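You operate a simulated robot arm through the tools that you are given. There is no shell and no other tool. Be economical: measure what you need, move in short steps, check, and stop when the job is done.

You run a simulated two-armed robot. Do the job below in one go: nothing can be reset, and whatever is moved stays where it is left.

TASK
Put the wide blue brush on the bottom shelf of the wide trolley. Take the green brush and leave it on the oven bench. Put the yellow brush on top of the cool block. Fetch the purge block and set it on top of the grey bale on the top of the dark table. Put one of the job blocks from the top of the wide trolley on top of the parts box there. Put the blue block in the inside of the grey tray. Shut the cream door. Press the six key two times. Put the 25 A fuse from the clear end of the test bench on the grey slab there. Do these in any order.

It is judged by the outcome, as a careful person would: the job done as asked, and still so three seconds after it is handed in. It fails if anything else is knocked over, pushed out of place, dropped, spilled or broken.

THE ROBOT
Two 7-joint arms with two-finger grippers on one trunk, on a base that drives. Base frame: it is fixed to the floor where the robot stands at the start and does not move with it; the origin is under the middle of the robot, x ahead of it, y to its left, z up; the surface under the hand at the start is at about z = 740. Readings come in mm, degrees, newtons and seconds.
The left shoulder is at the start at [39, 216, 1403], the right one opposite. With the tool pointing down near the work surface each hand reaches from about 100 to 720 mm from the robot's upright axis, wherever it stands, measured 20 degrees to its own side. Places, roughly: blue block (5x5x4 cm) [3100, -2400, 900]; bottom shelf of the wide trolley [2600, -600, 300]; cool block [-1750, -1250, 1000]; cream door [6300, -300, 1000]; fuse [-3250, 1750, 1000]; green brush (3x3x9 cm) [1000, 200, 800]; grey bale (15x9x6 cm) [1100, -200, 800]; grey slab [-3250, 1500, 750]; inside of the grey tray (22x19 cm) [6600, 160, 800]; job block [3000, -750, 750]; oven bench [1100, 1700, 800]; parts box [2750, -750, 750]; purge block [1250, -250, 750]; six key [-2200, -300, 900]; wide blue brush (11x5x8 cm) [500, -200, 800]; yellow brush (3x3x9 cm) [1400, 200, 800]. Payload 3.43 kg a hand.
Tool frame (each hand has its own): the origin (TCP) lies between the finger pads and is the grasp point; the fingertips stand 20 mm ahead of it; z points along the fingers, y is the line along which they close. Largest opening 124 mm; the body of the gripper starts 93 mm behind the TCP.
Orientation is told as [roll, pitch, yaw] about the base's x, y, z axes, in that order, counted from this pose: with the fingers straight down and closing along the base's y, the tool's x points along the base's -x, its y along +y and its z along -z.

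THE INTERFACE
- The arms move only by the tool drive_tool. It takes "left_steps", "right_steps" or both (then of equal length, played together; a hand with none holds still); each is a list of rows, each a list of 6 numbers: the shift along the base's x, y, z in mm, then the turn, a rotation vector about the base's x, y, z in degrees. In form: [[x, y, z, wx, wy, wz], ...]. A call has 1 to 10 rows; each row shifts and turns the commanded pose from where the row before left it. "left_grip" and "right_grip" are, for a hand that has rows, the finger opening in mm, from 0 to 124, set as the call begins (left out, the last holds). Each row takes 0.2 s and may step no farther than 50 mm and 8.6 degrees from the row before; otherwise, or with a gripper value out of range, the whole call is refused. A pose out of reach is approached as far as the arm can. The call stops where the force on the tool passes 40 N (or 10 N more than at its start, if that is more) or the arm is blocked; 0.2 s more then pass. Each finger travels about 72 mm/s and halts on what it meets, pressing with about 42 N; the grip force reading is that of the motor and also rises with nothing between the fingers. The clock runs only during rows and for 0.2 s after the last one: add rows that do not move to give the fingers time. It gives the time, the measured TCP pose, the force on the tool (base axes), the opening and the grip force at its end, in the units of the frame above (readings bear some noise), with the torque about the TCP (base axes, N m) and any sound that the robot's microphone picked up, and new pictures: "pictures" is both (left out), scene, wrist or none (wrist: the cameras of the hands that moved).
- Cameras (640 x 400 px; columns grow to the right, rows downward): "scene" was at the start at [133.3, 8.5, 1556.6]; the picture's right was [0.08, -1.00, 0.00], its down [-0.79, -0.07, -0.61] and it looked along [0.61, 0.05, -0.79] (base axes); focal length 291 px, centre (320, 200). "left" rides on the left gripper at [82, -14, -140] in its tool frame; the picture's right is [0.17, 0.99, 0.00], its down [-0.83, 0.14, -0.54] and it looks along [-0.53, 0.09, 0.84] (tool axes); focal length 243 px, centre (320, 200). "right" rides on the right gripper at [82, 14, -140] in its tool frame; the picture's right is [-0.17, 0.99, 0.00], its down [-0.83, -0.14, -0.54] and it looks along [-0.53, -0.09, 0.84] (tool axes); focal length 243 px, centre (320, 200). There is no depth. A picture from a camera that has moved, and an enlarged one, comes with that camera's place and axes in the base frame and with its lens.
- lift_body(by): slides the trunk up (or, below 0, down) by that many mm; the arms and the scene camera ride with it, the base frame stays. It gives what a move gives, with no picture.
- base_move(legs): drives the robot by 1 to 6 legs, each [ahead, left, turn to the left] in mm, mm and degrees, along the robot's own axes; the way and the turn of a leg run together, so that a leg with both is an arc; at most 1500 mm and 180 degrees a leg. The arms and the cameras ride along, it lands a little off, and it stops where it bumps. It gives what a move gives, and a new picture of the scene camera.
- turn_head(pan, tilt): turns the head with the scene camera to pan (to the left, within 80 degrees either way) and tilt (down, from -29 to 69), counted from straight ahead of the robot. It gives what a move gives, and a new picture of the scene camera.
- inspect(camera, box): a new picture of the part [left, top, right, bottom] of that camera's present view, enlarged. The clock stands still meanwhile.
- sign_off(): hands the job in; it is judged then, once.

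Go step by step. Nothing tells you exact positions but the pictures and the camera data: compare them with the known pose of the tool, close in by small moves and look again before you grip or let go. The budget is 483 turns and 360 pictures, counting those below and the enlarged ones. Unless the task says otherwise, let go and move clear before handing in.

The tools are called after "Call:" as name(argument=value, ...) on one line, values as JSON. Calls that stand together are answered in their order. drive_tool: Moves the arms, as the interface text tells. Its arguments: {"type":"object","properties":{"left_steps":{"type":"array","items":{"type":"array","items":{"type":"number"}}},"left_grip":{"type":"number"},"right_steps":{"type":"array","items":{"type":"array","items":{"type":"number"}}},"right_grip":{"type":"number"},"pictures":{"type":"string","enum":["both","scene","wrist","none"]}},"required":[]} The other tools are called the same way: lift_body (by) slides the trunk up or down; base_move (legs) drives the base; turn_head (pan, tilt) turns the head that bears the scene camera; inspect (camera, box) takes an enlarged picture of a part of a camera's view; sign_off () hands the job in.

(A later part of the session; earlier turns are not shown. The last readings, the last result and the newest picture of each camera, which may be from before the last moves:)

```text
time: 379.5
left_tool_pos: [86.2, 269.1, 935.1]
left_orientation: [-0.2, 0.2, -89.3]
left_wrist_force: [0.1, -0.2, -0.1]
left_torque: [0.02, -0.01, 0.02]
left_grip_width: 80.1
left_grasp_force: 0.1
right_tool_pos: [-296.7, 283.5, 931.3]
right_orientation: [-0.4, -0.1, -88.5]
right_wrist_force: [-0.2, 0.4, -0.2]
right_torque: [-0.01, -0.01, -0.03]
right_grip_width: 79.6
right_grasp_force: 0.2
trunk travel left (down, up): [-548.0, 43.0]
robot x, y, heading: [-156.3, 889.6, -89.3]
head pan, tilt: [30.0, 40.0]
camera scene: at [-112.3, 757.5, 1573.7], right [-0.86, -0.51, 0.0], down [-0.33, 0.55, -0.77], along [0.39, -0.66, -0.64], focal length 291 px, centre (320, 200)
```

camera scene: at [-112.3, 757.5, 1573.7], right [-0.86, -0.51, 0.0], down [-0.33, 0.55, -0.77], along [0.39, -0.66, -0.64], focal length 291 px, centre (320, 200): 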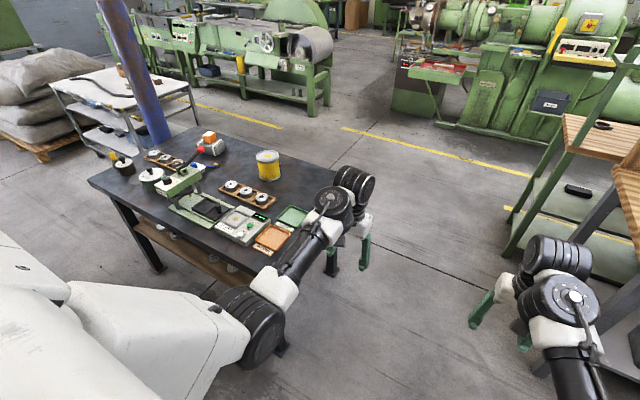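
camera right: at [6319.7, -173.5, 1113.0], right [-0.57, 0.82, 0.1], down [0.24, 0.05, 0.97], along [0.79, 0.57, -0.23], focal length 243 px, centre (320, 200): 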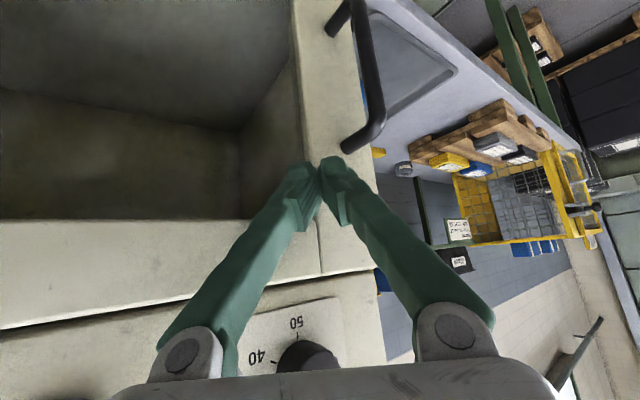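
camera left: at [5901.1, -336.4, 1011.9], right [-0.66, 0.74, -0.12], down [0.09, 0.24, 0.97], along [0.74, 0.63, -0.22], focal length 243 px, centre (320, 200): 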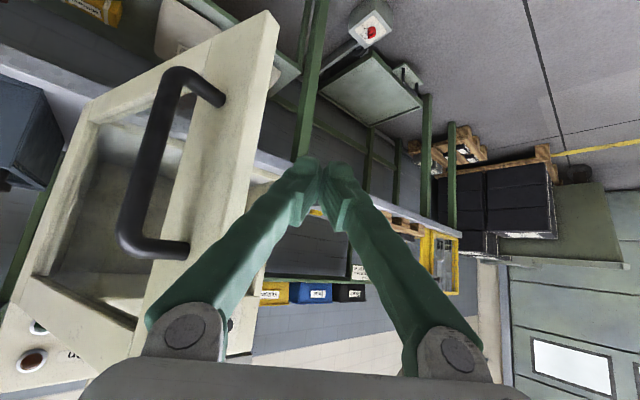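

I back up to y≈1080 so the hands clear the table, then slide east to x≈1200.

Call:
base_move(legs=[[-190, 0, -0.5], [0, 1355, 0]])

Call:
turn_head(pan=0, tilt=50)

```text
time: 399.1
left_tool_pos: [1438.9, 461.5, 933.8]
left_orientation: [-0.1, 0.2, -89.8]
left_wrist_force: [0.5, -0.5, -0.2]
left_torque: [-0.01, 0.01, 0.0]
left_grip_width: 80.1
left_grasp_force: 0.0
right_tool_pos: [1051.8, 477.2, 930.7]
right_orientation: [-0.4, 0.0, -88.7]
right_wrist_force: [-0.1, 0.0, 0.3]
right_torque: [-0.01, -0.03, 0.01]
right_grip_width: 80.1
right_grasp_force: 0.1
trunk travel left (down, up): [-548.0, 43.0]
robot x, y, heading: [1195.6, 1081.5, -90.0]
head pan, tilt: [30.0, 40.0]
camera scene: at [1241.5, 950.5, 1573.7], right [-0.86, -0.5, 0.0], down [-0.32, 0.56, -0.77], along [0.39, -0.66, -0.64], focal length 291 px, centre (320, 200)
```

scene: 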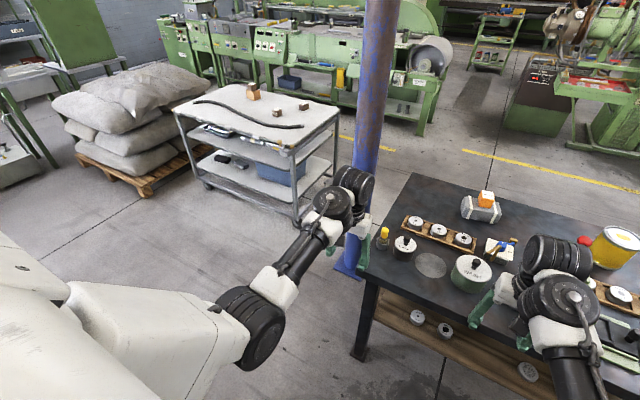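

```text
time: 400.0
left_tool_pos: [1439.0, 461.1, 934.4]
left_orientation: [-0.1, 0.2, -89.7]
left_wrist_force: [0.1, -0.3, -0.6]
left_torque: [0.01, -0.01, -0.02]
left_grip_width: 80.0
left_grasp_force: 0.0
right_tool_pos: [1052.2, 477.4, 931.1]
right_orientation: [-0.4, 0.0, -88.9]
right_wrist_force: [-0.1, -0.1, -1.2]
right_torque: [0.0, 0.01, -0.04]
right_grip_width: 79.9
right_grasp_force: 0.1
trunk travel left (down, up): [-548.0, 43.0]
robot x, y, heading: [1196.0, 1080.3, -89.7]
head pan, tilt: [0.0, 50.0]
camera scene: at [1199.2, 946.9, 1559.5], right [-1.0, 0.0, 0.0], down [0.0, 0.77, -0.64], along [0.0, -0.64, -0.77], focal length 291 px, centre (320, 200)
```

scene: 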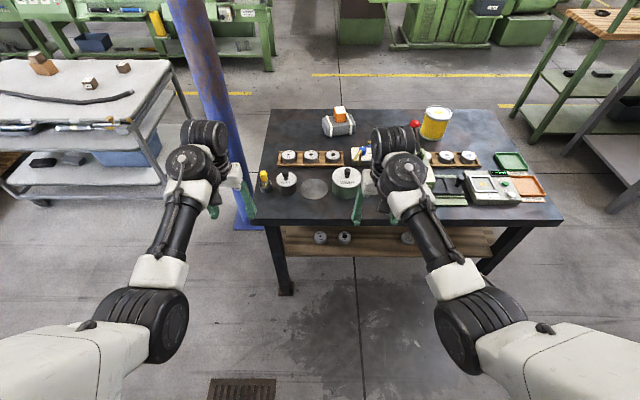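

Call:
inspect(camera="scene", box=[240, 140, 440, 240])

Call:
inspect(camera="right", box=[0, 0, 640, 400])

Call:
inspect(camera="left", box=[0, 0, 640, 400])

```text
3.20 times, centred on (340, 190) of scene
camera zoom: at [1199.2, 946.9, 1559.5], right [-1.0, 0.0, 0.0], down [0.0, 0.77, -0.64], along [0.0, -0.64, -0.77], focal length 931 px, centre (256, 232)
```

zoom: 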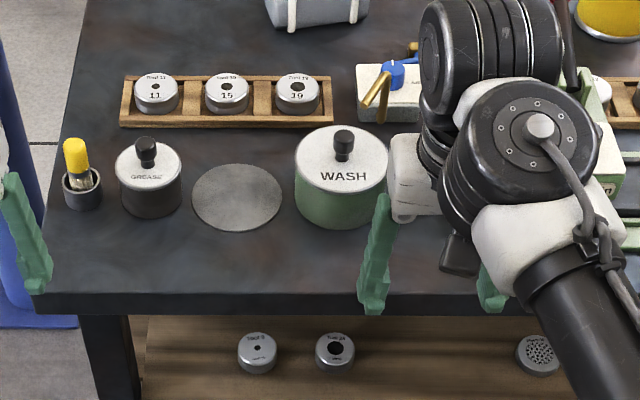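

```text
1.00 times, centred on (320, 200) of right (not enlarged: the box is as wide or as high as the picture)
camera zoom: at [1065.1, 560.3, 1071.2], right [0.99, -0.14, -0.01], down [-0.12, -0.83, 0.54], along [-0.08, -0.53, -0.84], focal length 243 px, centre (320, 200)
```

zoom: 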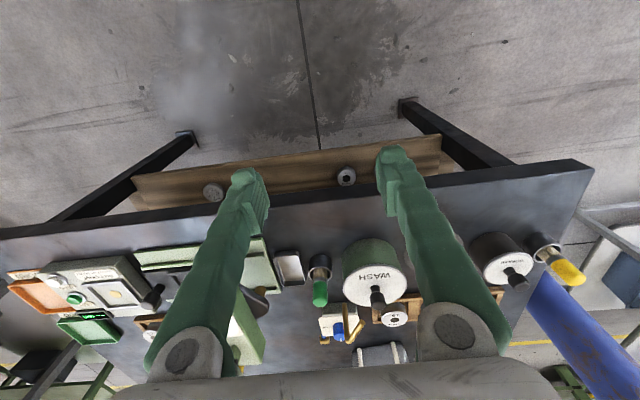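

```text
1.00 times, centred on (320, 200) of left (not enlarged: the box is as wide or as high as the picture)
camera zoom: at [1425.6, 541.6, 1074.9], right [0.99, 0.17, 0.0], down [0.14, -0.83, 0.54], along [0.09, -0.53, -0.84], focal length 243 px, centre (320, 200)
```

zoom: 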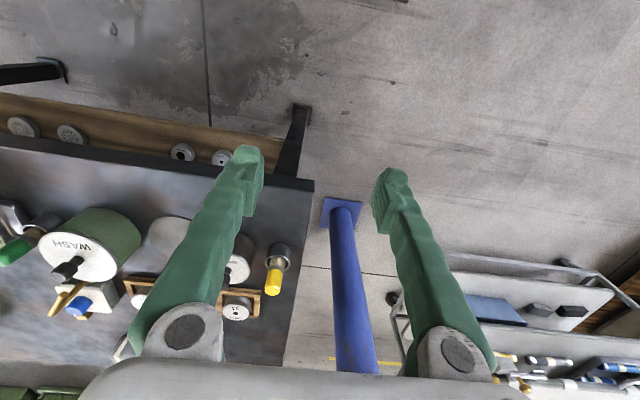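

Brush tips: yellow ≈(1407,210,817), green ≈(1011,207,824), both nearly upright in small cups. For green I need the fingers to close along y (pot too near in x), so I rotate the right hand by -90° while in free space.

Call:
drive_tool(right_steps=[[0, 0, 0, 0, 0, -8.5], [0, 0, 0, 0, 0, -8.5], [0, 0, 0, 0, 0, -8.5], [0, 0, 0, 0, 0, -8.5], [0, 0, 0, 0, 0, -8.5], [0, 0, 0, 0, 0, -8.5], [0, 0, 0, 0, 0, -8.5], [0, 0, 0, 0, 0, -8.5], [0, 0, 0, 0, 0, -8.5], [0, 0, 0, 0, 0, -8.5]], right_grip=70, pictures="none")

Call:
drive_tool(right_steps=[[0, 0, 0, 0, 0, -6]], left_steps=[[0, 0, 0, 0, 0, 0]], left_grip=60, pictures="scene")

```text
time: 402.2
left_tool_pos: [1439.5, 460.6, 933.7]
left_orientation: [-0.1, 0.2, -89.7]
left_wrist_force: [-0.6, -0.4, -0.4]
left_torque: [-0.04, -0.01, 0.0]
left_grip_width: 80.1
left_grasp_force: 0.0
right_tool_pos: [1053.6, 477.6, 931.4]
right_orientation: [-0.3, 0.0, -173.9]
right_wrist_force: [-0.1, 0.2, -0.2]
right_torque: [0.04, -0.03, -0.01]
right_grip_width: 70.3
right_grasp_force: 0.0
trunk travel left (down, up): [-548.0, 43.0]
robot x, y, heading: [1199.1, 1082.7, -90.0]
head pan, tilt: [0.0, 50.0]
```

```text
time: 402.6
left_tool_pos: [1438.5, 460.6, 932.5]
left_orientation: [-0.1, 0.2, -89.8]
left_wrist_force: [-0.3, 0.0, -0.8]
left_torque: [-0.02, 0.01, -0.01]
left_grip_width: 60.1
left_grasp_force: 0.0
right_tool_pos: [1052.4, 476.0, 930.2]
right_orientation: [-0.4, 0.1, -180.0]
right_wrist_force: [1.3, 0.1, 0.2]
right_torque: [-0.01, 0.03, 0.0]
right_grip_width: 70.4
right_grasp_force: 0.0
trunk travel left (down, up): [-548.0, 43.0]
robot x, y, heading: [1198.8, 1083.4, -89.9]
head pan, tilt: [0.0, 50.0]
camera scene: at [1199.1, 946.9, 1559.5], right [-1.0, 0.0, 0.0], down [0.0, 0.77, -0.64], along [0.0, -0.64, -0.77], focal length 291 px, centre (320, 200)
```

scene: 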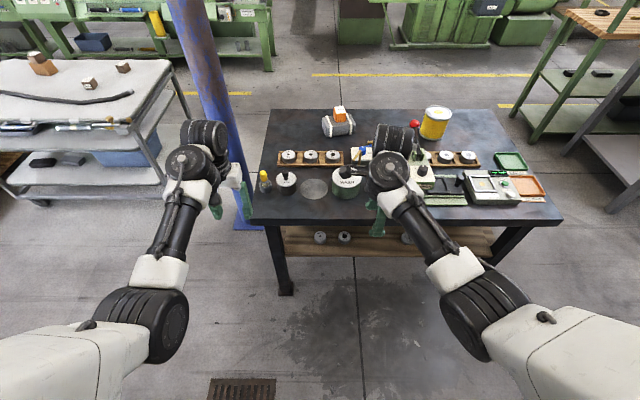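

Works. Drive 235 mm ahead.

Call:
base_move(legs=[[235, 0, 0]])

Call:
inspect(camera="left", box=[0, 0, 640, 400])

Call:
inspect(camera="right", box=[0, 0, 640, 400])

```text
time: 404.7
left_tool_pos: [1441.3, 227.7, 935.2]
left_orientation: [0.0, 0.2, -89.6]
left_wrist_force: [-0.4, 0.4, -0.5]
left_torque: [0.01, -0.04, 0.02]
left_grip_width: 60.0
left_grasp_force: 0.0
right_tool_pos: [1055.3, 243.3, 931.3]
right_orientation: [-0.4, 0.0, -179.8]
right_wrist_force: [0.1, 0.2, -0.3]
right_torque: [-0.01, -0.01, -0.02]
right_grip_width: 70.0
right_grasp_force: 0.1
trunk travel left (down, up): [-548.0, 43.0]
robot x, y, heading: [1200.4, 845.9, -89.5]
head pan, tilt: [0.0, 50.0]
camera scene: at [1200.6, 714.2, 1559.6], right [-1.0, -0.01, 0.0], down [0.0, 0.77, -0.64], along [0.0, -0.64, -0.77], focal length 291 px, centre (320, 200)
```

scene: 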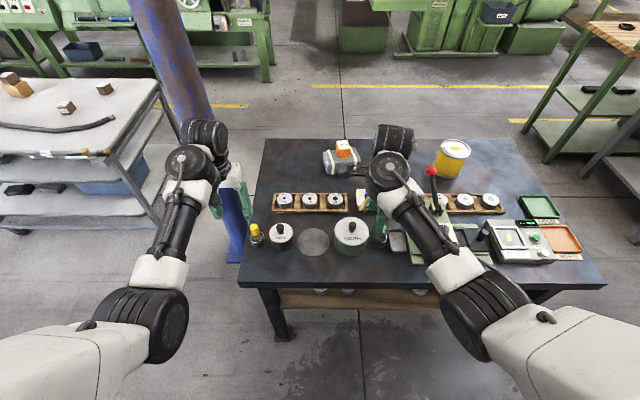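

```text
1.00 times, centred on (320, 200) of left (not enlarged: the box is as wide or as high as the picture)
camera zoom: at [1428.0, 309.1, 1075.2], right [0.98, 0.17, 0.0], down [0.15, -0.83, 0.54], along [0.09, -0.53, -0.84], focal length 243 px, centre (320, 200)
```

zoom: 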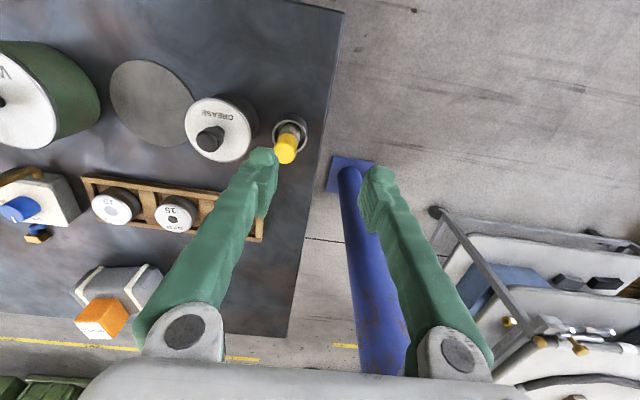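

```text
1.00 times, centred on (320, 200) of right (not enlarged: the box is as wide or as high as the picture)
camera zoom: at [1137.0, 230.3, 1071.5], right [-0.16, -0.99, -0.01], down [-0.83, 0.13, 0.54], along [-0.53, 0.09, -0.84], focal length 243 px, centre (320, 200)
```

zoom: 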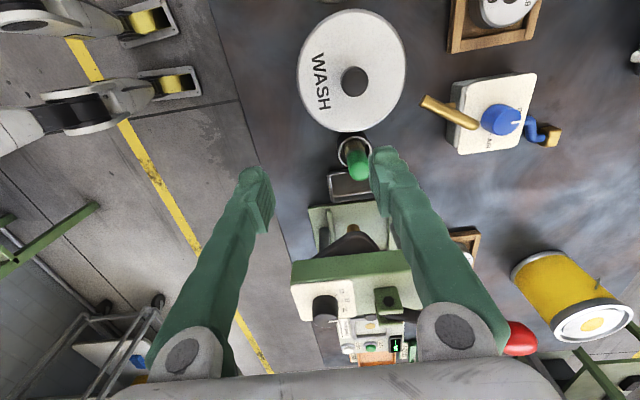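

The grease pot is too close to the yellow brush for closing along x as well, so I rotate the left hand +90° too.

Call:
drive_tool(left_steps=[[0, 0, 0, 0, 0, 8.5], [0, 0, 0, 0, 0, 8.5], [0, 0, 0, 0, 0, 8.5], [0, 0, 0, 0, 0, 8.5], [0, 0, 0, 0, 0, 8.5], [0, 0, 0, 0, 0, 8.5], [0, 0, 0, 0, 0, 8.5], [0, 0, 0, 0, 0, 8.5], [0, 0, 0, 0, 0, 8.5], [0, 0, 0, 0, 0, 8.5]], left_grip=70, pictures="none")

Call:
drive_tool(left_steps=[[-12, -8, -15, 0, 0, 4.7], [-12, -8, -20, 0, 0, 0], [-11, -8, -20, 0, 0, 0]], right_steps=[[-14, -12, -15, 0, 0, 0], [-14, -12, -20, 0, 0, 0], [-14, -11, -20, 0, 0, 0]], pictures="wrist")

```text
time: 406.9
left_tool_pos: [1441.5, 228.6, 933.2]
left_orientation: [0.0, 0.2, -4.5]
left_wrist_force: [-0.4, -0.8, -0.5]
left_torque: [-0.03, -0.01, 0.01]
left_grip_width: 70.0
left_grasp_force: 0.1
right_tool_pos: [1055.8, 243.0, 930.9]
right_orientation: [-0.4, 0.0, -179.7]
right_wrist_force: [-0.2, -0.2, -0.5]
right_torque: [0.0, -0.02, -0.04]
right_grip_width: 70.0
right_grasp_force: 0.2
trunk travel left (down, up): [-548.0, 43.0]
robot x, y, heading: [1200.6, 847.8, -89.8]
head pan, tilt: [0.0, 50.0]
```

```text
time: 407.7
left_tool_pos: [1406.0, 202.8, 877.5]
left_orientation: [-0.1, 0.2, 0.2]
left_wrist_force: [-0.8, 0.3, 0.0]
left_torque: [0.02, -0.02, 0.02]
left_grip_width: 69.9
left_grasp_force: 0.1
right_tool_pos: [1013.3, 206.7, 874.6]
right_orientation: [-0.4, 0.0, -179.7]
right_wrist_force: [0.0, 0.5, 0.3]
right_torque: [0.0, 0.01, -0.02]
right_grip_width: 70.0
right_grasp_force: 0.0
trunk travel left (down, up): [-548.0, 43.0]
robot x, y, heading: [1202.1, 845.2, -89.7]
head pan, tilt: [0.0, 50.0]
camera right: at [1094.7, 193.3, 1015.1], right [-0.16, -0.99, -0.01], down [-0.83, 0.13, 0.54], along [-0.53, 0.09, -0.84], focal length 243 px, centre (320, 200)
camera left: at [1325.0, 188.4, 1019.5], right [-0.17, 0.99, 0.0], down [0.83, 0.14, 0.54], along [0.53, 0.09, -0.84], focal length 243 px, centre (320, 200)
```

right: 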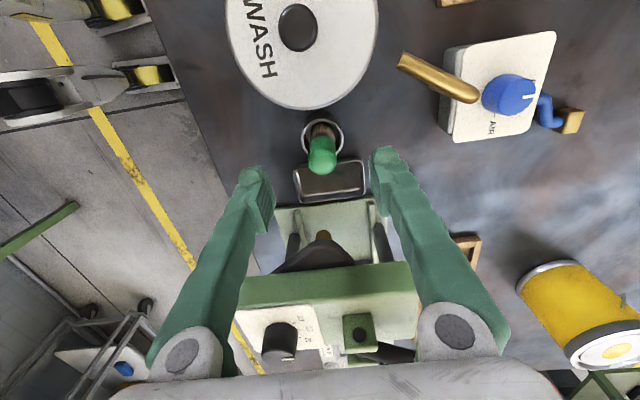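
left: 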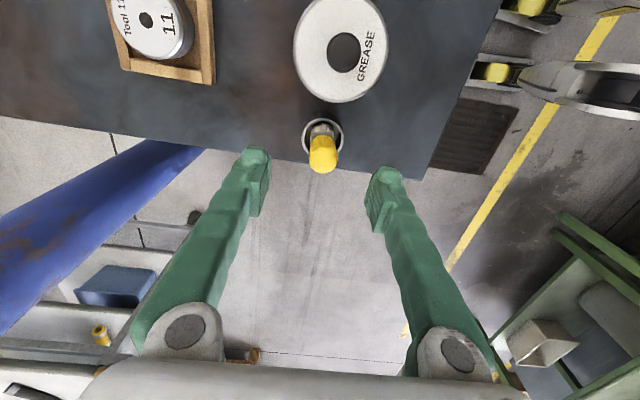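

Both hands are centred over their brushes. Descend together.

Call:
drive_tool(left_steps=[[2, 1, -25, 0, 0, 0], [2, 1, -25, 0, 0, 0], [0, 0, -22, 0, 0, 0]], right_steps=[[0, 0, -22, 0, 0, 0], [0, 0, -22, 0, 0, 0], [0, 0, -18, 0, 0, 0]], pictures="wrist")

```text
time: 408.5
left_tool_pos: [1410.1, 206.2, 806.7]
left_orientation: [0.0, 0.2, 0.1]
left_wrist_force: [0.4, -0.2, 0.3]
left_torque: [0.03, -0.01, -0.01]
left_grip_width: 69.9
left_grasp_force: 0.1
right_tool_pos: [1013.4, 207.6, 814.6]
right_orientation: [-0.4, 0.0, -179.6]
right_wrist_force: [1.2, 0.3, 0.2]
right_torque: [0.0, -0.02, 0.0]
right_grip_width: 70.3
right_grasp_force: 0.0
trunk travel left (down, up): [-548.0, 43.0]
robot x, y, heading: [1198.7, 846.0, -89.4]
head pan, tilt: [0.0, 50.0]
camera right: at [1094.7, 194.0, 953.6], right [-0.16, -0.99, -0.01], down [-0.83, 0.13, 0.54], along [-0.53, 0.09, -0.84], focal length 243 px, centre (320, 200)
camera left: at [1329.7, 191.3, 947.3], right [-0.17, 0.99, 0.0], down [0.83, 0.14, 0.54], along [0.53, 0.09, -0.84], focal length 243 px, centre (320, 200)
```

right: 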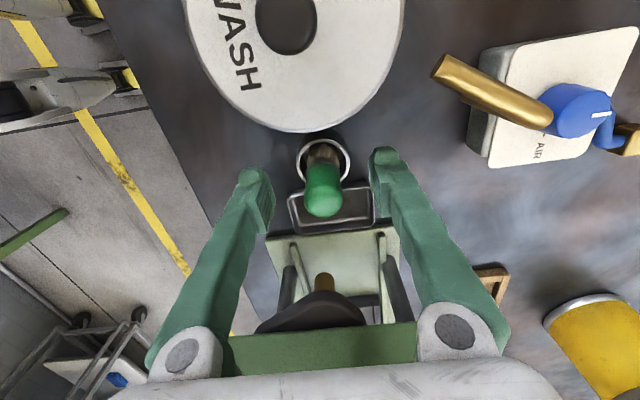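
left: 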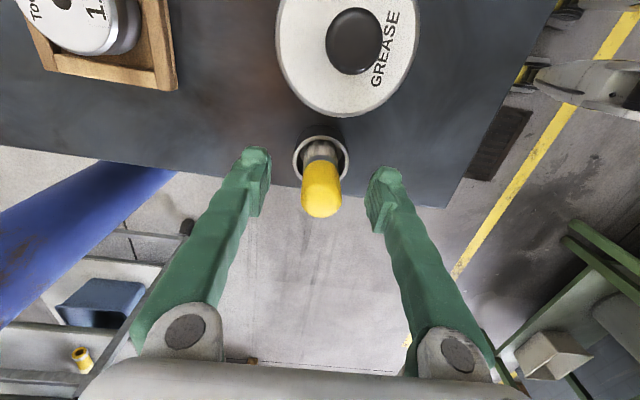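

Call:
drive_tool(left_steps=[[0, 0, 0, 0, 0, 0], [0, 0, 0, 0, 0, 0], [0, 0, 0, 0, 0, 0], [0, 0, 0, 0, 0, 0]], right_steps=[[0, 0, 0, 0, 0, 0], [0, 0, 0, 0, 0, 0], [0, 0, 0, 0, 0, 0], [0, 0, 0, 0, 0, 0]], left_grip=12, right_grip=12, pictures="none")

Call:
drive_tool(left_steps=[[0, 0, 15, 0, 0, 0], [0, 0, 30, 0, 0, 0], [0, 0, 40, 0, 0, 0], [0, 0, 30, 0, 0, 0]], right_steps=[[0, 0, 15, 0, 0, 0], [0, 0, 30, 0, 0, 0], [0, 0, 40, 0, 0, 0], [0, 0, 30, 0, 0, 0]], pictures="both")

```text
time: 409.5
left_tool_pos: [1410.8, 205.9, 807.3]
left_orientation: [-0.1, 0.2, 0.1]
left_wrist_force: [0.3, -0.7, -0.3]
left_torque: [-0.03, 0.01, 0.0]
left_grip_width: 23.7
left_grasp_force: 42.2
right_tool_pos: [1014.0, 208.3, 814.4]
right_orientation: [-0.4, 0.0, -179.6]
right_wrist_force: [0.1, -0.3, 0.3]
right_torque: [0.01, 0.01, -0.01]
right_grip_width: 23.9
right_grasp_force: 41.8
trunk travel left (down, up): [-548.0, 43.0]
robot x, y, heading: [1206.1, 842.5, -89.8]
head pan, tilt: [0.0, 50.0]
```

```text
time: 410.5
left_tool_pos: [1409.8, 206.3, 923.8]
left_orientation: [-0.1, 0.1, 0.1]
left_wrist_force: [0.2, 0.0, -1.2]
left_torque: [-0.01, 0.0, -0.04]
left_grip_width: 23.6
left_grasp_force: 41.5
right_tool_pos: [1013.5, 209.1, 929.3]
right_orientation: [-0.4, 0.0, -179.7]
right_wrist_force: [-0.2, 0.2, -0.6]
right_torque: [0.01, -0.03, 0.03]
right_grip_width: 23.7
right_grasp_force: 42.0
trunk travel left (down, up): [-548.0, 43.0]
robot x, y, heading: [1197.2, 849.0, -89.6]
head pan, tilt: [0.0, 50.0]
camera scene: at [1200.6, 713.4, 1559.5], right [-1.0, -0.01, 0.0], down [0.0, 0.77, -0.64], along [0.0, -0.64, -0.77], focal length 291 px, centre (320, 200)
camera right: at [1095.1, 195.5, 1069.6], right [-0.16, -0.99, -0.01], down [-0.83, 0.13, 0.54], along [-0.53, 0.09, -0.84], focal length 243 px, centre (320, 200)
camera left: at [1330.2, 192.2, 1064.2], right [-0.17, 0.99, 0.0], down [0.83, 0.14, 0.54], along [0.53, 0.09, -0.84], focal length 243 px, centre (320, 200)
```

scene: 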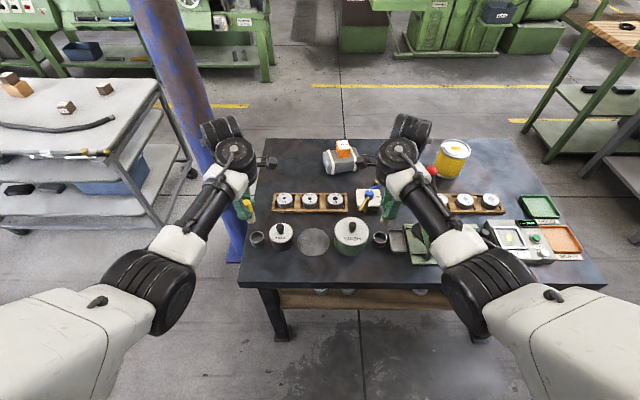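
right: 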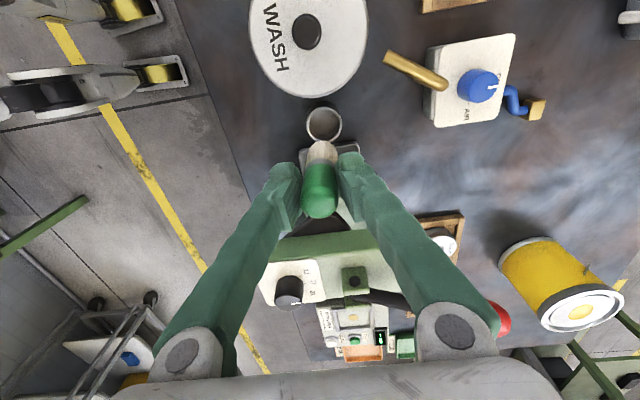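
left: 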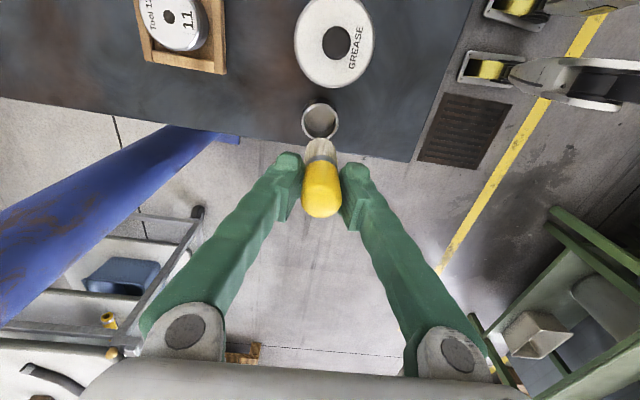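

Both brushes are out and the cups stayed. I back away, slide west, and turn round to face the oven bench.

Call:
base_move(legs=[[-230, 0, 0], [0, -1220, 0], [0, 0, 180], [-220, 0, 0]])

Call:
turn_head(pan=-35, tilt=35)

```text
time: 437.0
left_tool_pos: [-44.9, 1739.8, 923.1]
left_orientation: [-0.3, 0.4, 164.6]
left_wrist_force: [-0.4, 0.3, -1.0]
left_torque: [0.0, 0.0, 0.03]
left_grip_width: 23.9
left_grasp_force: 42.6
right_tool_pos: [331.0, 1632.4, 929.0]
right_orientation: [-0.5, 0.0, -15.2]
right_wrist_force: [0.9, -0.6, -0.5]
right_torque: [-0.01, 0.01, 0.01]
right_grip_width: 23.5
right_grasp_force: 41.8
trunk travel left (down, up): [-548.0, 43.0]
robot x, y, heading: [-16.3, 1066.8, 75.1]
head pan, tilt: [0.0, 50.0]
stopped in leg 3: the force on the tool passed its limit at 78 N (the readings are from after the stop); the commanded pose is now the measured one
camera scene: at [18.4, 1200.6, 1559.4], right [0.97, -0.26, 0.0], down [-0.2, -0.74, -0.64], along [0.17, 0.62, -0.77], focal length 291 px, centre (320, 200)
```

scene: 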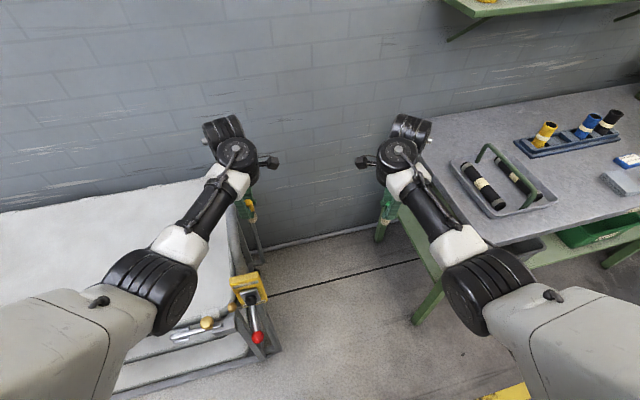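

```text
time: 438.0
left_tool_pos: [-44.5, 1740.9, 924.5]
left_orientation: [-0.4, 0.4, 164.5]
left_wrist_force: [0.5, 0.4, -1.0]
left_torque: [0.03, -0.02, 0.01]
left_grip_width: 24.0
left_grasp_force: 41.7
right_tool_pos: [331.3, 1631.7, 929.4]
right_orientation: [-0.5, 0.0, -15.1]
right_wrist_force: [-0.2, -0.4, -0.9]
right_torque: [0.03, 0.01, 0.0]
right_grip_width: 23.7
right_grasp_force: 42.5
trunk travel left (down, up): [-548.0, 43.0]
robot x, y, heading: [-18.9, 1066.3, 74.7]
head pan, tilt: [-35.0, 35.0]
camera scene: at [65.8, 1182.2, 1581.2], right [0.64, -0.77, 0.0], down [-0.44, -0.37, -0.82], along [0.63, 0.53, -0.57], focal length 291 px, centre (320, 200)
```

scene: 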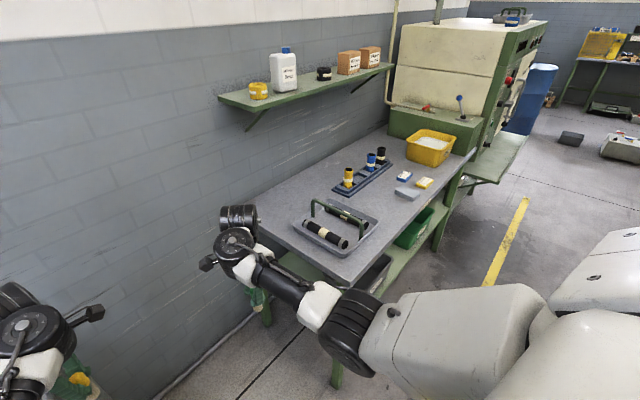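

Something touched. I look where.

Call:
turn_head(pan=12, tilt=45)

Call:
inspect(camera="left", box=[0, 0, 640, 400])

Call:
inspect(camera="right", box=[0, 0, 640, 400])

```text
time: 439.1
left_tool_pos: [-45.6, 1740.3, 923.7]
left_orientation: [-0.4, 0.4, 164.5]
left_wrist_force: [0.4, 0.0, -0.8]
left_torque: [-0.03, 0.02, -0.02]
left_grip_width: 23.7
left_grasp_force: 42.3
right_tool_pos: [331.4, 1631.7, 930.4]
right_orientation: [-0.4, 0.0, -15.1]
right_wrist_force: [0.0, -0.1, 0.3]
right_torque: [-0.02, -0.02, -0.02]
right_grip_width: 23.6
right_grasp_force: 42.1
trunk travel left (down, up): [-548.0, 43.0]
robot x, y, heading: [-13.3, 1068.5, 75.0]
head pan, tilt: [12.0, 45.0]
camera scene: at [2.7, 1206.8, 1566.4], right [1.0, -0.05, 0.0], down [-0.04, -0.71, -0.71], along [0.04, 0.71, -0.71], focal length 291 px, centre (320, 200)
```

scene: 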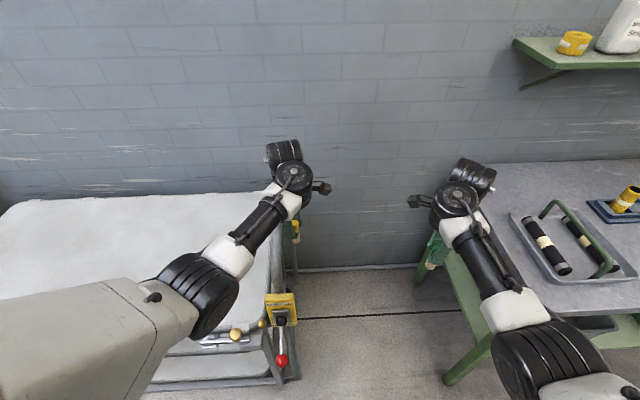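

```text
1.00 times, centred on (320, 200) of left (not enlarged: the box is as wide or as high as the picture)
camera zoom: at [37.4, 1730.2, 1065.3], right [-0.1, -0.99, -0.01], down [-0.84, 0.08, 0.53], along [-0.53, 0.06, -0.85], focal length 243 px, centre (320, 200)
```

zoom: 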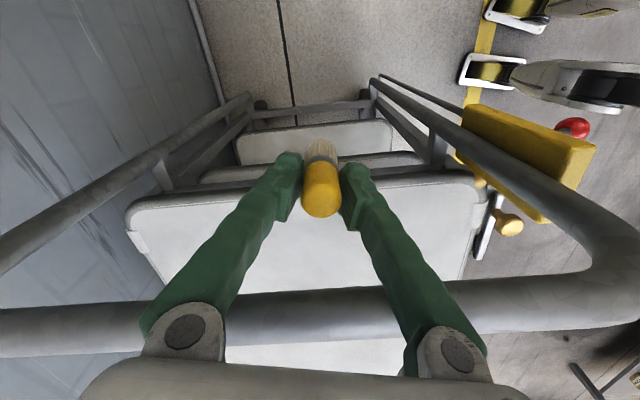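

```text
1.00 times, centred on (320, 200) of right (not enlarged: the box is as wide or as high as the picture)
camera zoom: at [255.3, 1668.7, 1069.2], right [0.42, 0.91, -0.01], down [0.77, -0.35, 0.54], along [0.49, -0.23, -0.84], focal length 243 px, centre (320, 200)
```

zoom: 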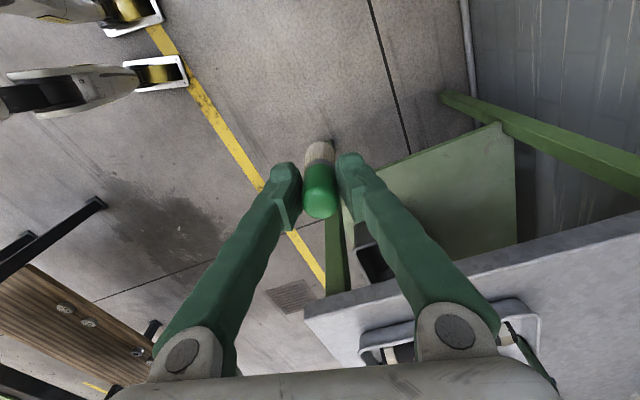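

My left hand touched the push-handle of a trolley by the wall; it isn't stuck. I turn back, retreat south, shift east, then face the bench.

Call:
base_move(legs=[[0, 0, -20], [-290, 0, 0]])

Call:
turn_head(pan=15, tilt=35)

```text
time: 442.9
left_tool_pos: [17.9, 1473.2, 924.5]
left_orientation: [-0.3, 0.4, 144.8]
left_wrist_force: [-0.6, 0.2, 0.4]
left_torque: [-0.02, 0.02, 0.0]
left_grip_width: 23.6
left_grasp_force: 41.5
right_tool_pos: [336.6, 1245.2, 929.5]
right_orientation: [-0.6, 0.0, -34.8]
right_wrist_force: [0.4, -0.2, -1.0]
right_torque: [-0.02, -0.03, 0.04]
right_grip_width: 23.8
right_grasp_force: 42.4
trunk travel left (down, up): [-548.0, 43.0]
robot x, y, heading: [-184.6, 832.8, 55.2]
head pan, tilt: [12.0, 45.0]
camera scene: at [-116.5, 955.3, 1566.3], right [0.92, -0.39, 0.0], down [-0.27, -0.65, -0.71], along [0.27, 0.65, -0.71], focal length 291 px, centre (320, 200)
```

scene: 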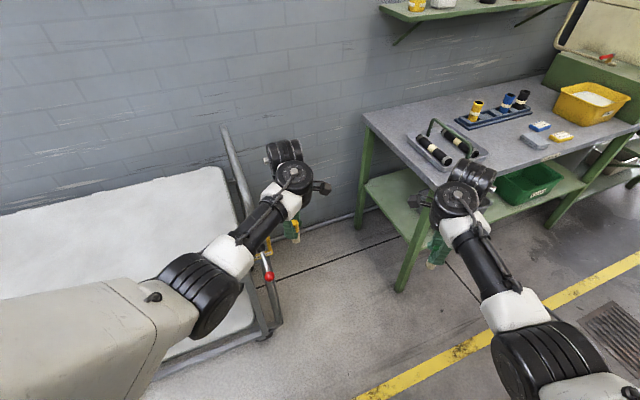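

```text
time: 443.6
left_tool_pos: [18.3, 1472.0, 924.6]
left_orientation: [-0.5, 0.5, 144.9]
left_wrist_force: [0.6, -0.1, -1.6]
left_torque: [0.02, -0.02, 0.0]
left_grip_width: 23.6
left_grasp_force: 41.7
right_tool_pos: [336.3, 1244.9, 929.9]
right_orientation: [-0.4, 0.0, -34.7]
right_wrist_force: [0.6, 0.1, -0.5]
right_torque: [0.03, 0.02, -0.02]
right_grip_width: 23.8
right_grasp_force: 41.8
trunk travel left (down, up): [-548.0, 43.0]
robot x, y, heading: [-179.0, 832.8, 55.4]
head pan, tilt: [15.0, 35.0]
camera scene: at [-119.0, 962.0, 1581.2], right [0.94, -0.34, 0.0], down [-0.19, -0.54, -0.82], along [0.28, 0.77, -0.57], focal length 291 px, centre (320, 200)
```

scene: 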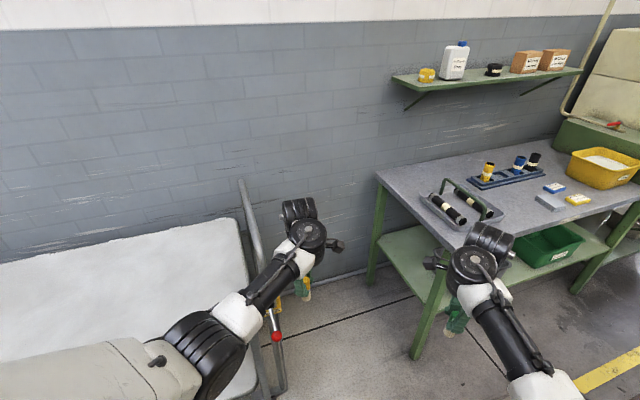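

Call:
base_move(legs=[[615, -888, 0], [0, 0, 34.7]])

Call:
turn_head(pan=0, tilt=45)

```text
time: 457.9
left_tool_pos: [689.9, 1471.6, 923.8]
left_orientation: [-0.4, 0.4, 179.5]
left_wrist_force: [-0.2, 0.2, -0.4]
left_torque: [0.02, 0.03, -0.03]
left_grip_width: 23.9
left_grasp_force: 41.6
right_tool_pos: [1081.8, 1464.9, 928.9]
right_orientation: [-0.4, 0.0, 0.0]
right_wrist_force: [0.1, 0.2, -0.6]
right_torque: [0.0, -0.03, 0.01]
right_grip_width: 23.7
right_grasp_force: 41.4
trunk travel left (down, up): [-548.0, 43.0]
robot x, y, heading: [888.0, 832.4, 89.7]
head pan, tilt: [15.0, 35.0]
camera scene: at [869.2, 975.6, 1581.2], right [0.97, 0.26, 0.0], down [0.15, -0.55, -0.82], along [-0.21, 0.79, -0.57], focal length 291 px, centre (320, 200)
```

scene: 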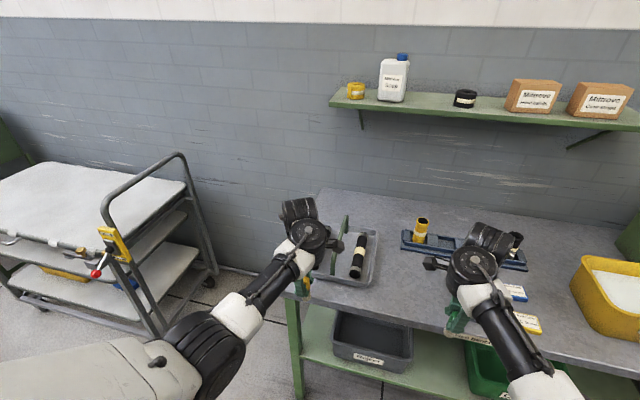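

```text
time: 458.7
left_tool_pos: [689.5, 1472.7, 923.9]
left_orientation: [-0.3, 0.4, 179.6]
left_wrist_force: [-0.1, 0.3, -0.5]
left_torque: [0.02, 0.0, 0.02]
left_grip_width: 23.5
left_grasp_force: 41.8
right_tool_pos: [1081.4, 1467.1, 929.7]
right_orientation: [-0.4, 0.1, 0.1]
right_wrist_force: [-0.1, -0.5, -1.4]
right_torque: [0.0, -0.03, 0.03]
right_grip_width: 23.5
right_grasp_force: 41.5
trunk travel left (down, up): [-548.0, 43.0]
robot x, y, heading: [895.1, 830.8, 90.0]
head pan, tilt: [0.0, 45.0]
camera scene: at [891.8, 971.9, 1566.4], right [1.0, 0.0, 0.0], down [0.0, -0.71, -0.71], along [0.0, 0.71, -0.71], focal length 291 px, centre (320, 200)
```

scene: 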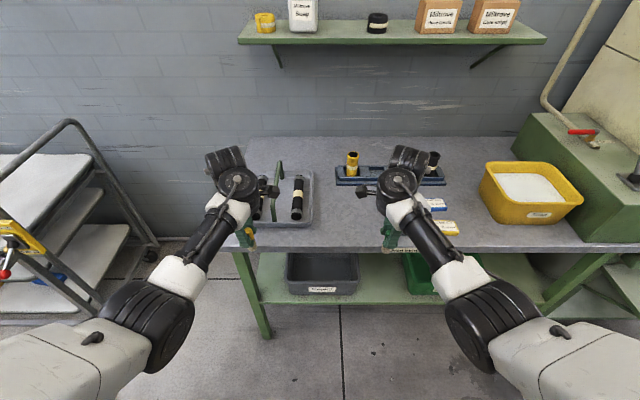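

Free spot on the bench front near (1010,1605). I move 100 mm ahead and position the right hand.

Call:
base_move(legs=[[100, 0, 0]])

Call:
drive_tool(right_steps=[[-24, 12, -5, 0, 0, 0], [-24, 12, -10, 0, 0, 0], [-24, 12, -15, 0, 0, 0]], pictures="both")

```text
time: 459.9
left_tool_pos: [689.5, 1569.9, 924.4]
left_orientation: [-0.4, 0.4, 179.6]
left_wrist_force: [-0.4, -0.3, -0.7]
left_torque: [0.01, 0.03, -0.01]
left_grip_width: 23.8
left_grasp_force: 41.5
right_tool_pos: [1081.1, 1562.4, 931.0]
right_orientation: [-0.4, 0.1, 0.0]
right_wrist_force: [-0.8, 0.3, -0.4]
right_torque: [0.02, 0.01, 0.02]
right_grip_width: 23.3
right_grasp_force: 42.3
trunk travel left (down, up): [-548.0, 43.0]
robot x, y, heading: [889.8, 927.5, 89.7]
head pan, tilt: [0.0, 45.0]
camera scene: at [891.9, 1068.5, 1566.6], right [1.0, 0.0, 0.0], down [0.0, -0.71, -0.71], along [0.0, 0.71, -0.71], focal length 291 px, centre (320, 200)
```

scene: 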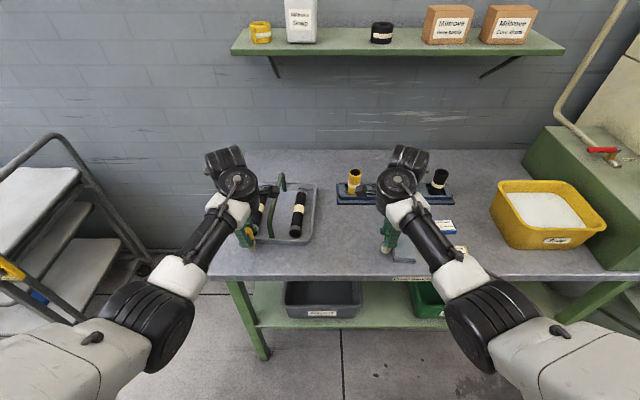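

```text
time: 460.9
left_tool_pos: [690.1, 1569.9, 924.7]
left_orientation: [-0.4, 0.5, 179.6]
left_wrist_force: [0.0, 0.0, -0.3]
left_torque: [-0.05, -0.01, -0.04]
left_grip_width: 23.7
left_grasp_force: 41.9
right_tool_pos: [1008.7, 1606.9, 908.2]
right_orientation: [0.5, 0.0, 0.0]
right_wrist_force: [2.2, -6.6, 28.9]
right_torque: [-0.22, -0.05, 0.03]
right_grip_width: 23.3
right_grasp_force: 42.2
trunk travel left (down, up): [-548.0, 43.0]
robot x, y, heading: [891.2, 928.1, 90.0]
head pan, tilt: [0.0, 45.0]
stopped in row 3 (right hand): the force on the tool passed its limit at 40 N (the readings are from after the stop); the commanded pose is now the measured one
camera scene: at [891.7, 1067.6, 1566.7], right [1.0, 0.0, 0.0], down [0.0, -0.71, -0.71], along [0.0, 0.71, -0.71], focal length 291 px, centre (320, 200)
camera right: at [926.6, 1619.3, 1049.9], right [0.17, 0.99, 0.01], down [0.83, -0.14, 0.54], along [0.53, -0.08, -0.84], focal length 243 px, centre (320, 200)
```

scene: 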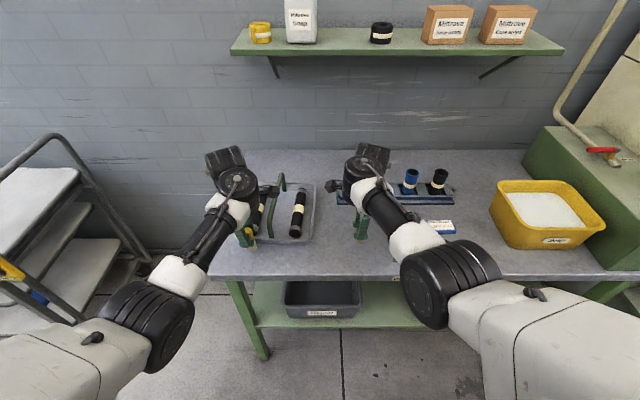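
right: 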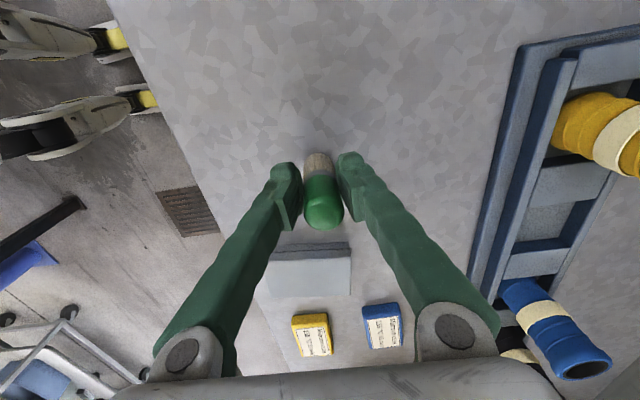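

The bench is higher than I thought (contact at z=908). I ease up and check how upright the brush is.

Call:
drive_tool(right_steps=[[0, 0, 4, 0, 0, 0], [0, 0, 0, 0, 0, 0]], pictures="none")

Call:
inspect(camera="scene", box=[330, 190, 400, 250])

Call:
inspect(camera="right", box=[240, 120, 400, 260])

```text
time: 461.4
left_tool_pos: [689.5, 1570.3, 924.7]
left_orientation: [-0.4, 0.4, 179.5]
left_wrist_force: [0.3, 0.8, -0.6]
left_torque: [0.01, 0.01, 0.0]
left_grip_width: 23.8
left_grasp_force: 42.1
right_tool_pos: [1008.4, 1604.8, 908.9]
right_orientation: [0.2, 0.0, -0.1]
right_wrist_force: [-3.0, 4.7, 14.1]
right_torque: [0.3, 0.25, 0.02]
right_grip_width: 23.4
right_grasp_force: 42.1
trunk travel left (down, up): [-548.0, 43.0]
robot x, y, heading: [890.6, 927.6, 90.0]
head pan, tilt: [0.0, 45.0]
```

```text
6.67 times, centred on (365, 220) of scene
camera zoom: at [891.4, 1068.9, 1566.4], right [1.0, 0.0, 0.0], down [0.0, -0.71, -0.71], along [0.0, 0.71, -0.71], focal length 1940 px, centre (20, 67)
```

zoom: 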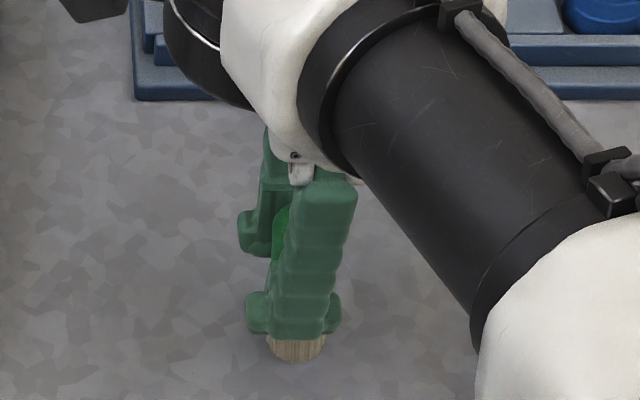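

```text
2.86 times, centred on (320, 190) of right
camera zoom: at [926.4, 1618.3, 1049.2], right [0.17, 0.99, 0.0], down [0.83, -0.14, 0.54], along [0.53, -0.09, -0.84], focal length 693 px, centre (320, 229)
```

zoom: 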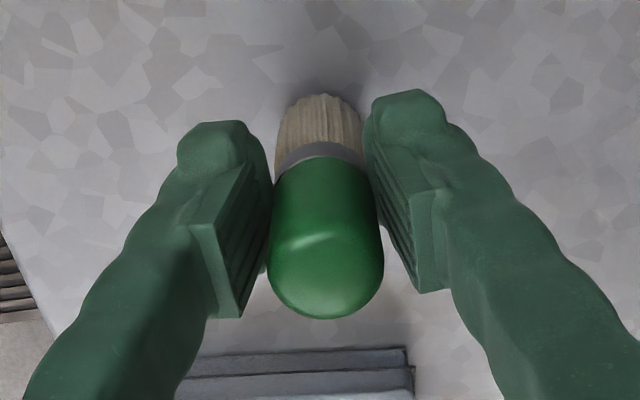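

The brush leans about 8° in x; I lift, tilt the hand to make it upright, then lower again.

Call:
drive_tool(right_steps=[[0, 0, 12, 0, 0, 0], [0, 0, 0, 0, 8, 0], [0, 0, -4, 0, 0, 0]], pictures="none")

Call:
drive_tool(right_steps=[[0, 0, -2, 0, 0, 0], [0, 0, -2, 0, 0, 0]], pictures="none")

Call:
inspect(camera="right", box=[240, 120, 400, 260])

Call:
inspect(camera="scene", box=[330, 190, 400, 250])

```text
time: 462.2
left_tool_pos: [690.0, 1570.6, 923.3]
left_orientation: [-0.3, 0.4, 179.5]
left_wrist_force: [0.7, -0.4, -1.5]
left_torque: [-0.02, 0.02, -0.03]
left_grip_width: 23.4
left_grasp_force: 41.7
right_tool_pos: [1010.0, 1604.6, 915.6]
right_orientation: [0.1, 8.1, 0.0]
right_wrist_force: [0.2, 0.1, -0.4]
right_torque: [0.0, -0.01, 0.06]
right_grip_width: 23.7
right_grasp_force: 41.9
trunk travel left (down, up): [-548.0, 43.0]
robot x, y, heading: [893.6, 928.2, 90.0]
head pan, tilt: [0.0, 45.0]
```

```text
time: 462.9
left_tool_pos: [690.1, 1570.9, 923.6]
left_orientation: [-0.5, 0.4, 179.6]
left_wrist_force: [-0.5, 0.6, 0.4]
left_torque: [0.03, -0.01, -0.01]
left_grip_width: 23.8
left_grasp_force: 42.1
right_tool_pos: [1009.5, 1604.7, 911.2]
right_orientation: [0.2, 8.1, 0.0]
right_wrist_force: [0.3, 1.0, -0.5]
right_torque: [0.0, 0.0, -0.04]
right_grip_width: 23.5
right_grasp_force: 41.7
trunk travel left (down, up): [-548.0, 43.0]
robot x, y, heading: [890.8, 927.3, 89.8]
head pan, tilt: [0.0, 45.0]
```

```text
2.86 times, centred on (320, 190) of right
camera zoom: at [947.6, 1619.3, 1061.7], right [0.16, 0.99, -0.02], down [0.9, -0.14, 0.42], along [0.41, -0.09, -0.91], focal length 693 px, centre (320, 229)
```

zoom: 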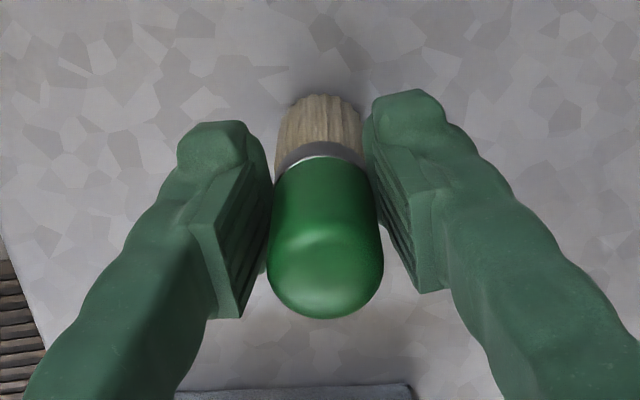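

```text
6.67 times, centred on (365, 220) of scene
camera zoom: at [892.1, 1070.2, 1566.4], right [1.0, 0.0, 0.0], down [0.0, -0.71, -0.71], along [0.0, 0.71, -0.71], focal length 1940 px, centre (20, 67)
```

zoom: 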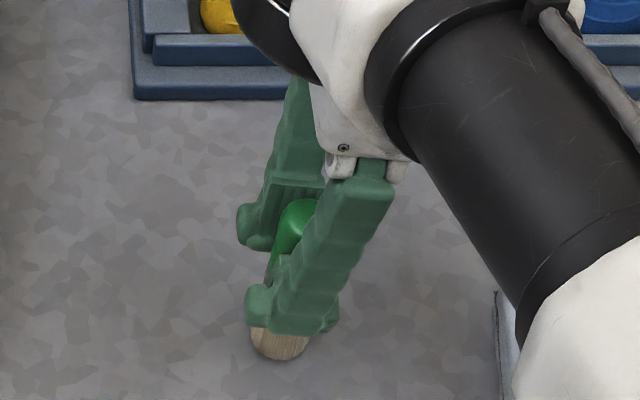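

Now it's upright. Lower to contact.

Call:
drive_tool(right_steps=[[0, 0, -1.5, 0, 0, 0], [0, 0, -1.5, 0, 0, 0]], pictures="none")

Call:
drive_tool(right_steps=[[0, 0, -1.5, 0, 0, 0]], pictures="none")

```text
time: 463.4
left_tool_pos: [690.5, 1570.8, 924.0]
left_orientation: [-0.4, 0.4, 179.6]
left_wrist_force: [-0.3, 0.5, -0.3]
left_torque: [-0.02, -0.01, -0.01]
left_grip_width: 23.5
left_grasp_force: 41.6
right_tool_pos: [1009.6, 1604.8, 910.7]
right_orientation: [0.2, 8.1, 0.1]
right_wrist_force: [0.5, 0.5, 2.8]
right_torque: [-0.02, -0.05, 0.0]
right_grip_width: 23.5
right_grasp_force: 42.0
trunk travel left (down, up): [-548.0, 43.0]
robot x, y, heading: [890.1, 929.5, 89.9]
head pan, tilt: [0.0, 45.0]
```

```text
time: 463.9
left_tool_pos: [691.3, 1571.1, 924.7]
left_orientation: [-0.5, 0.4, 179.6]
left_wrist_force: [0.2, 0.1, -1.0]
left_torque: [0.04, 0.0, -0.01]
left_grip_width: 23.6
left_grasp_force: 41.5
right_tool_pos: [1009.9, 1606.7, 910.0]
right_orientation: [0.3, 8.1, 0.0]
right_wrist_force: [1.1, 0.1, 9.4]
right_torque: [-0.06, -0.23, -0.01]
right_grip_width: 23.5
right_grasp_force: 42.2
trunk travel left (down, up): [-548.0, 43.0]
robot x, y, heading: [892.1, 926.9, 90.2]
head pan, tilt: [0.0, 45.0]
```

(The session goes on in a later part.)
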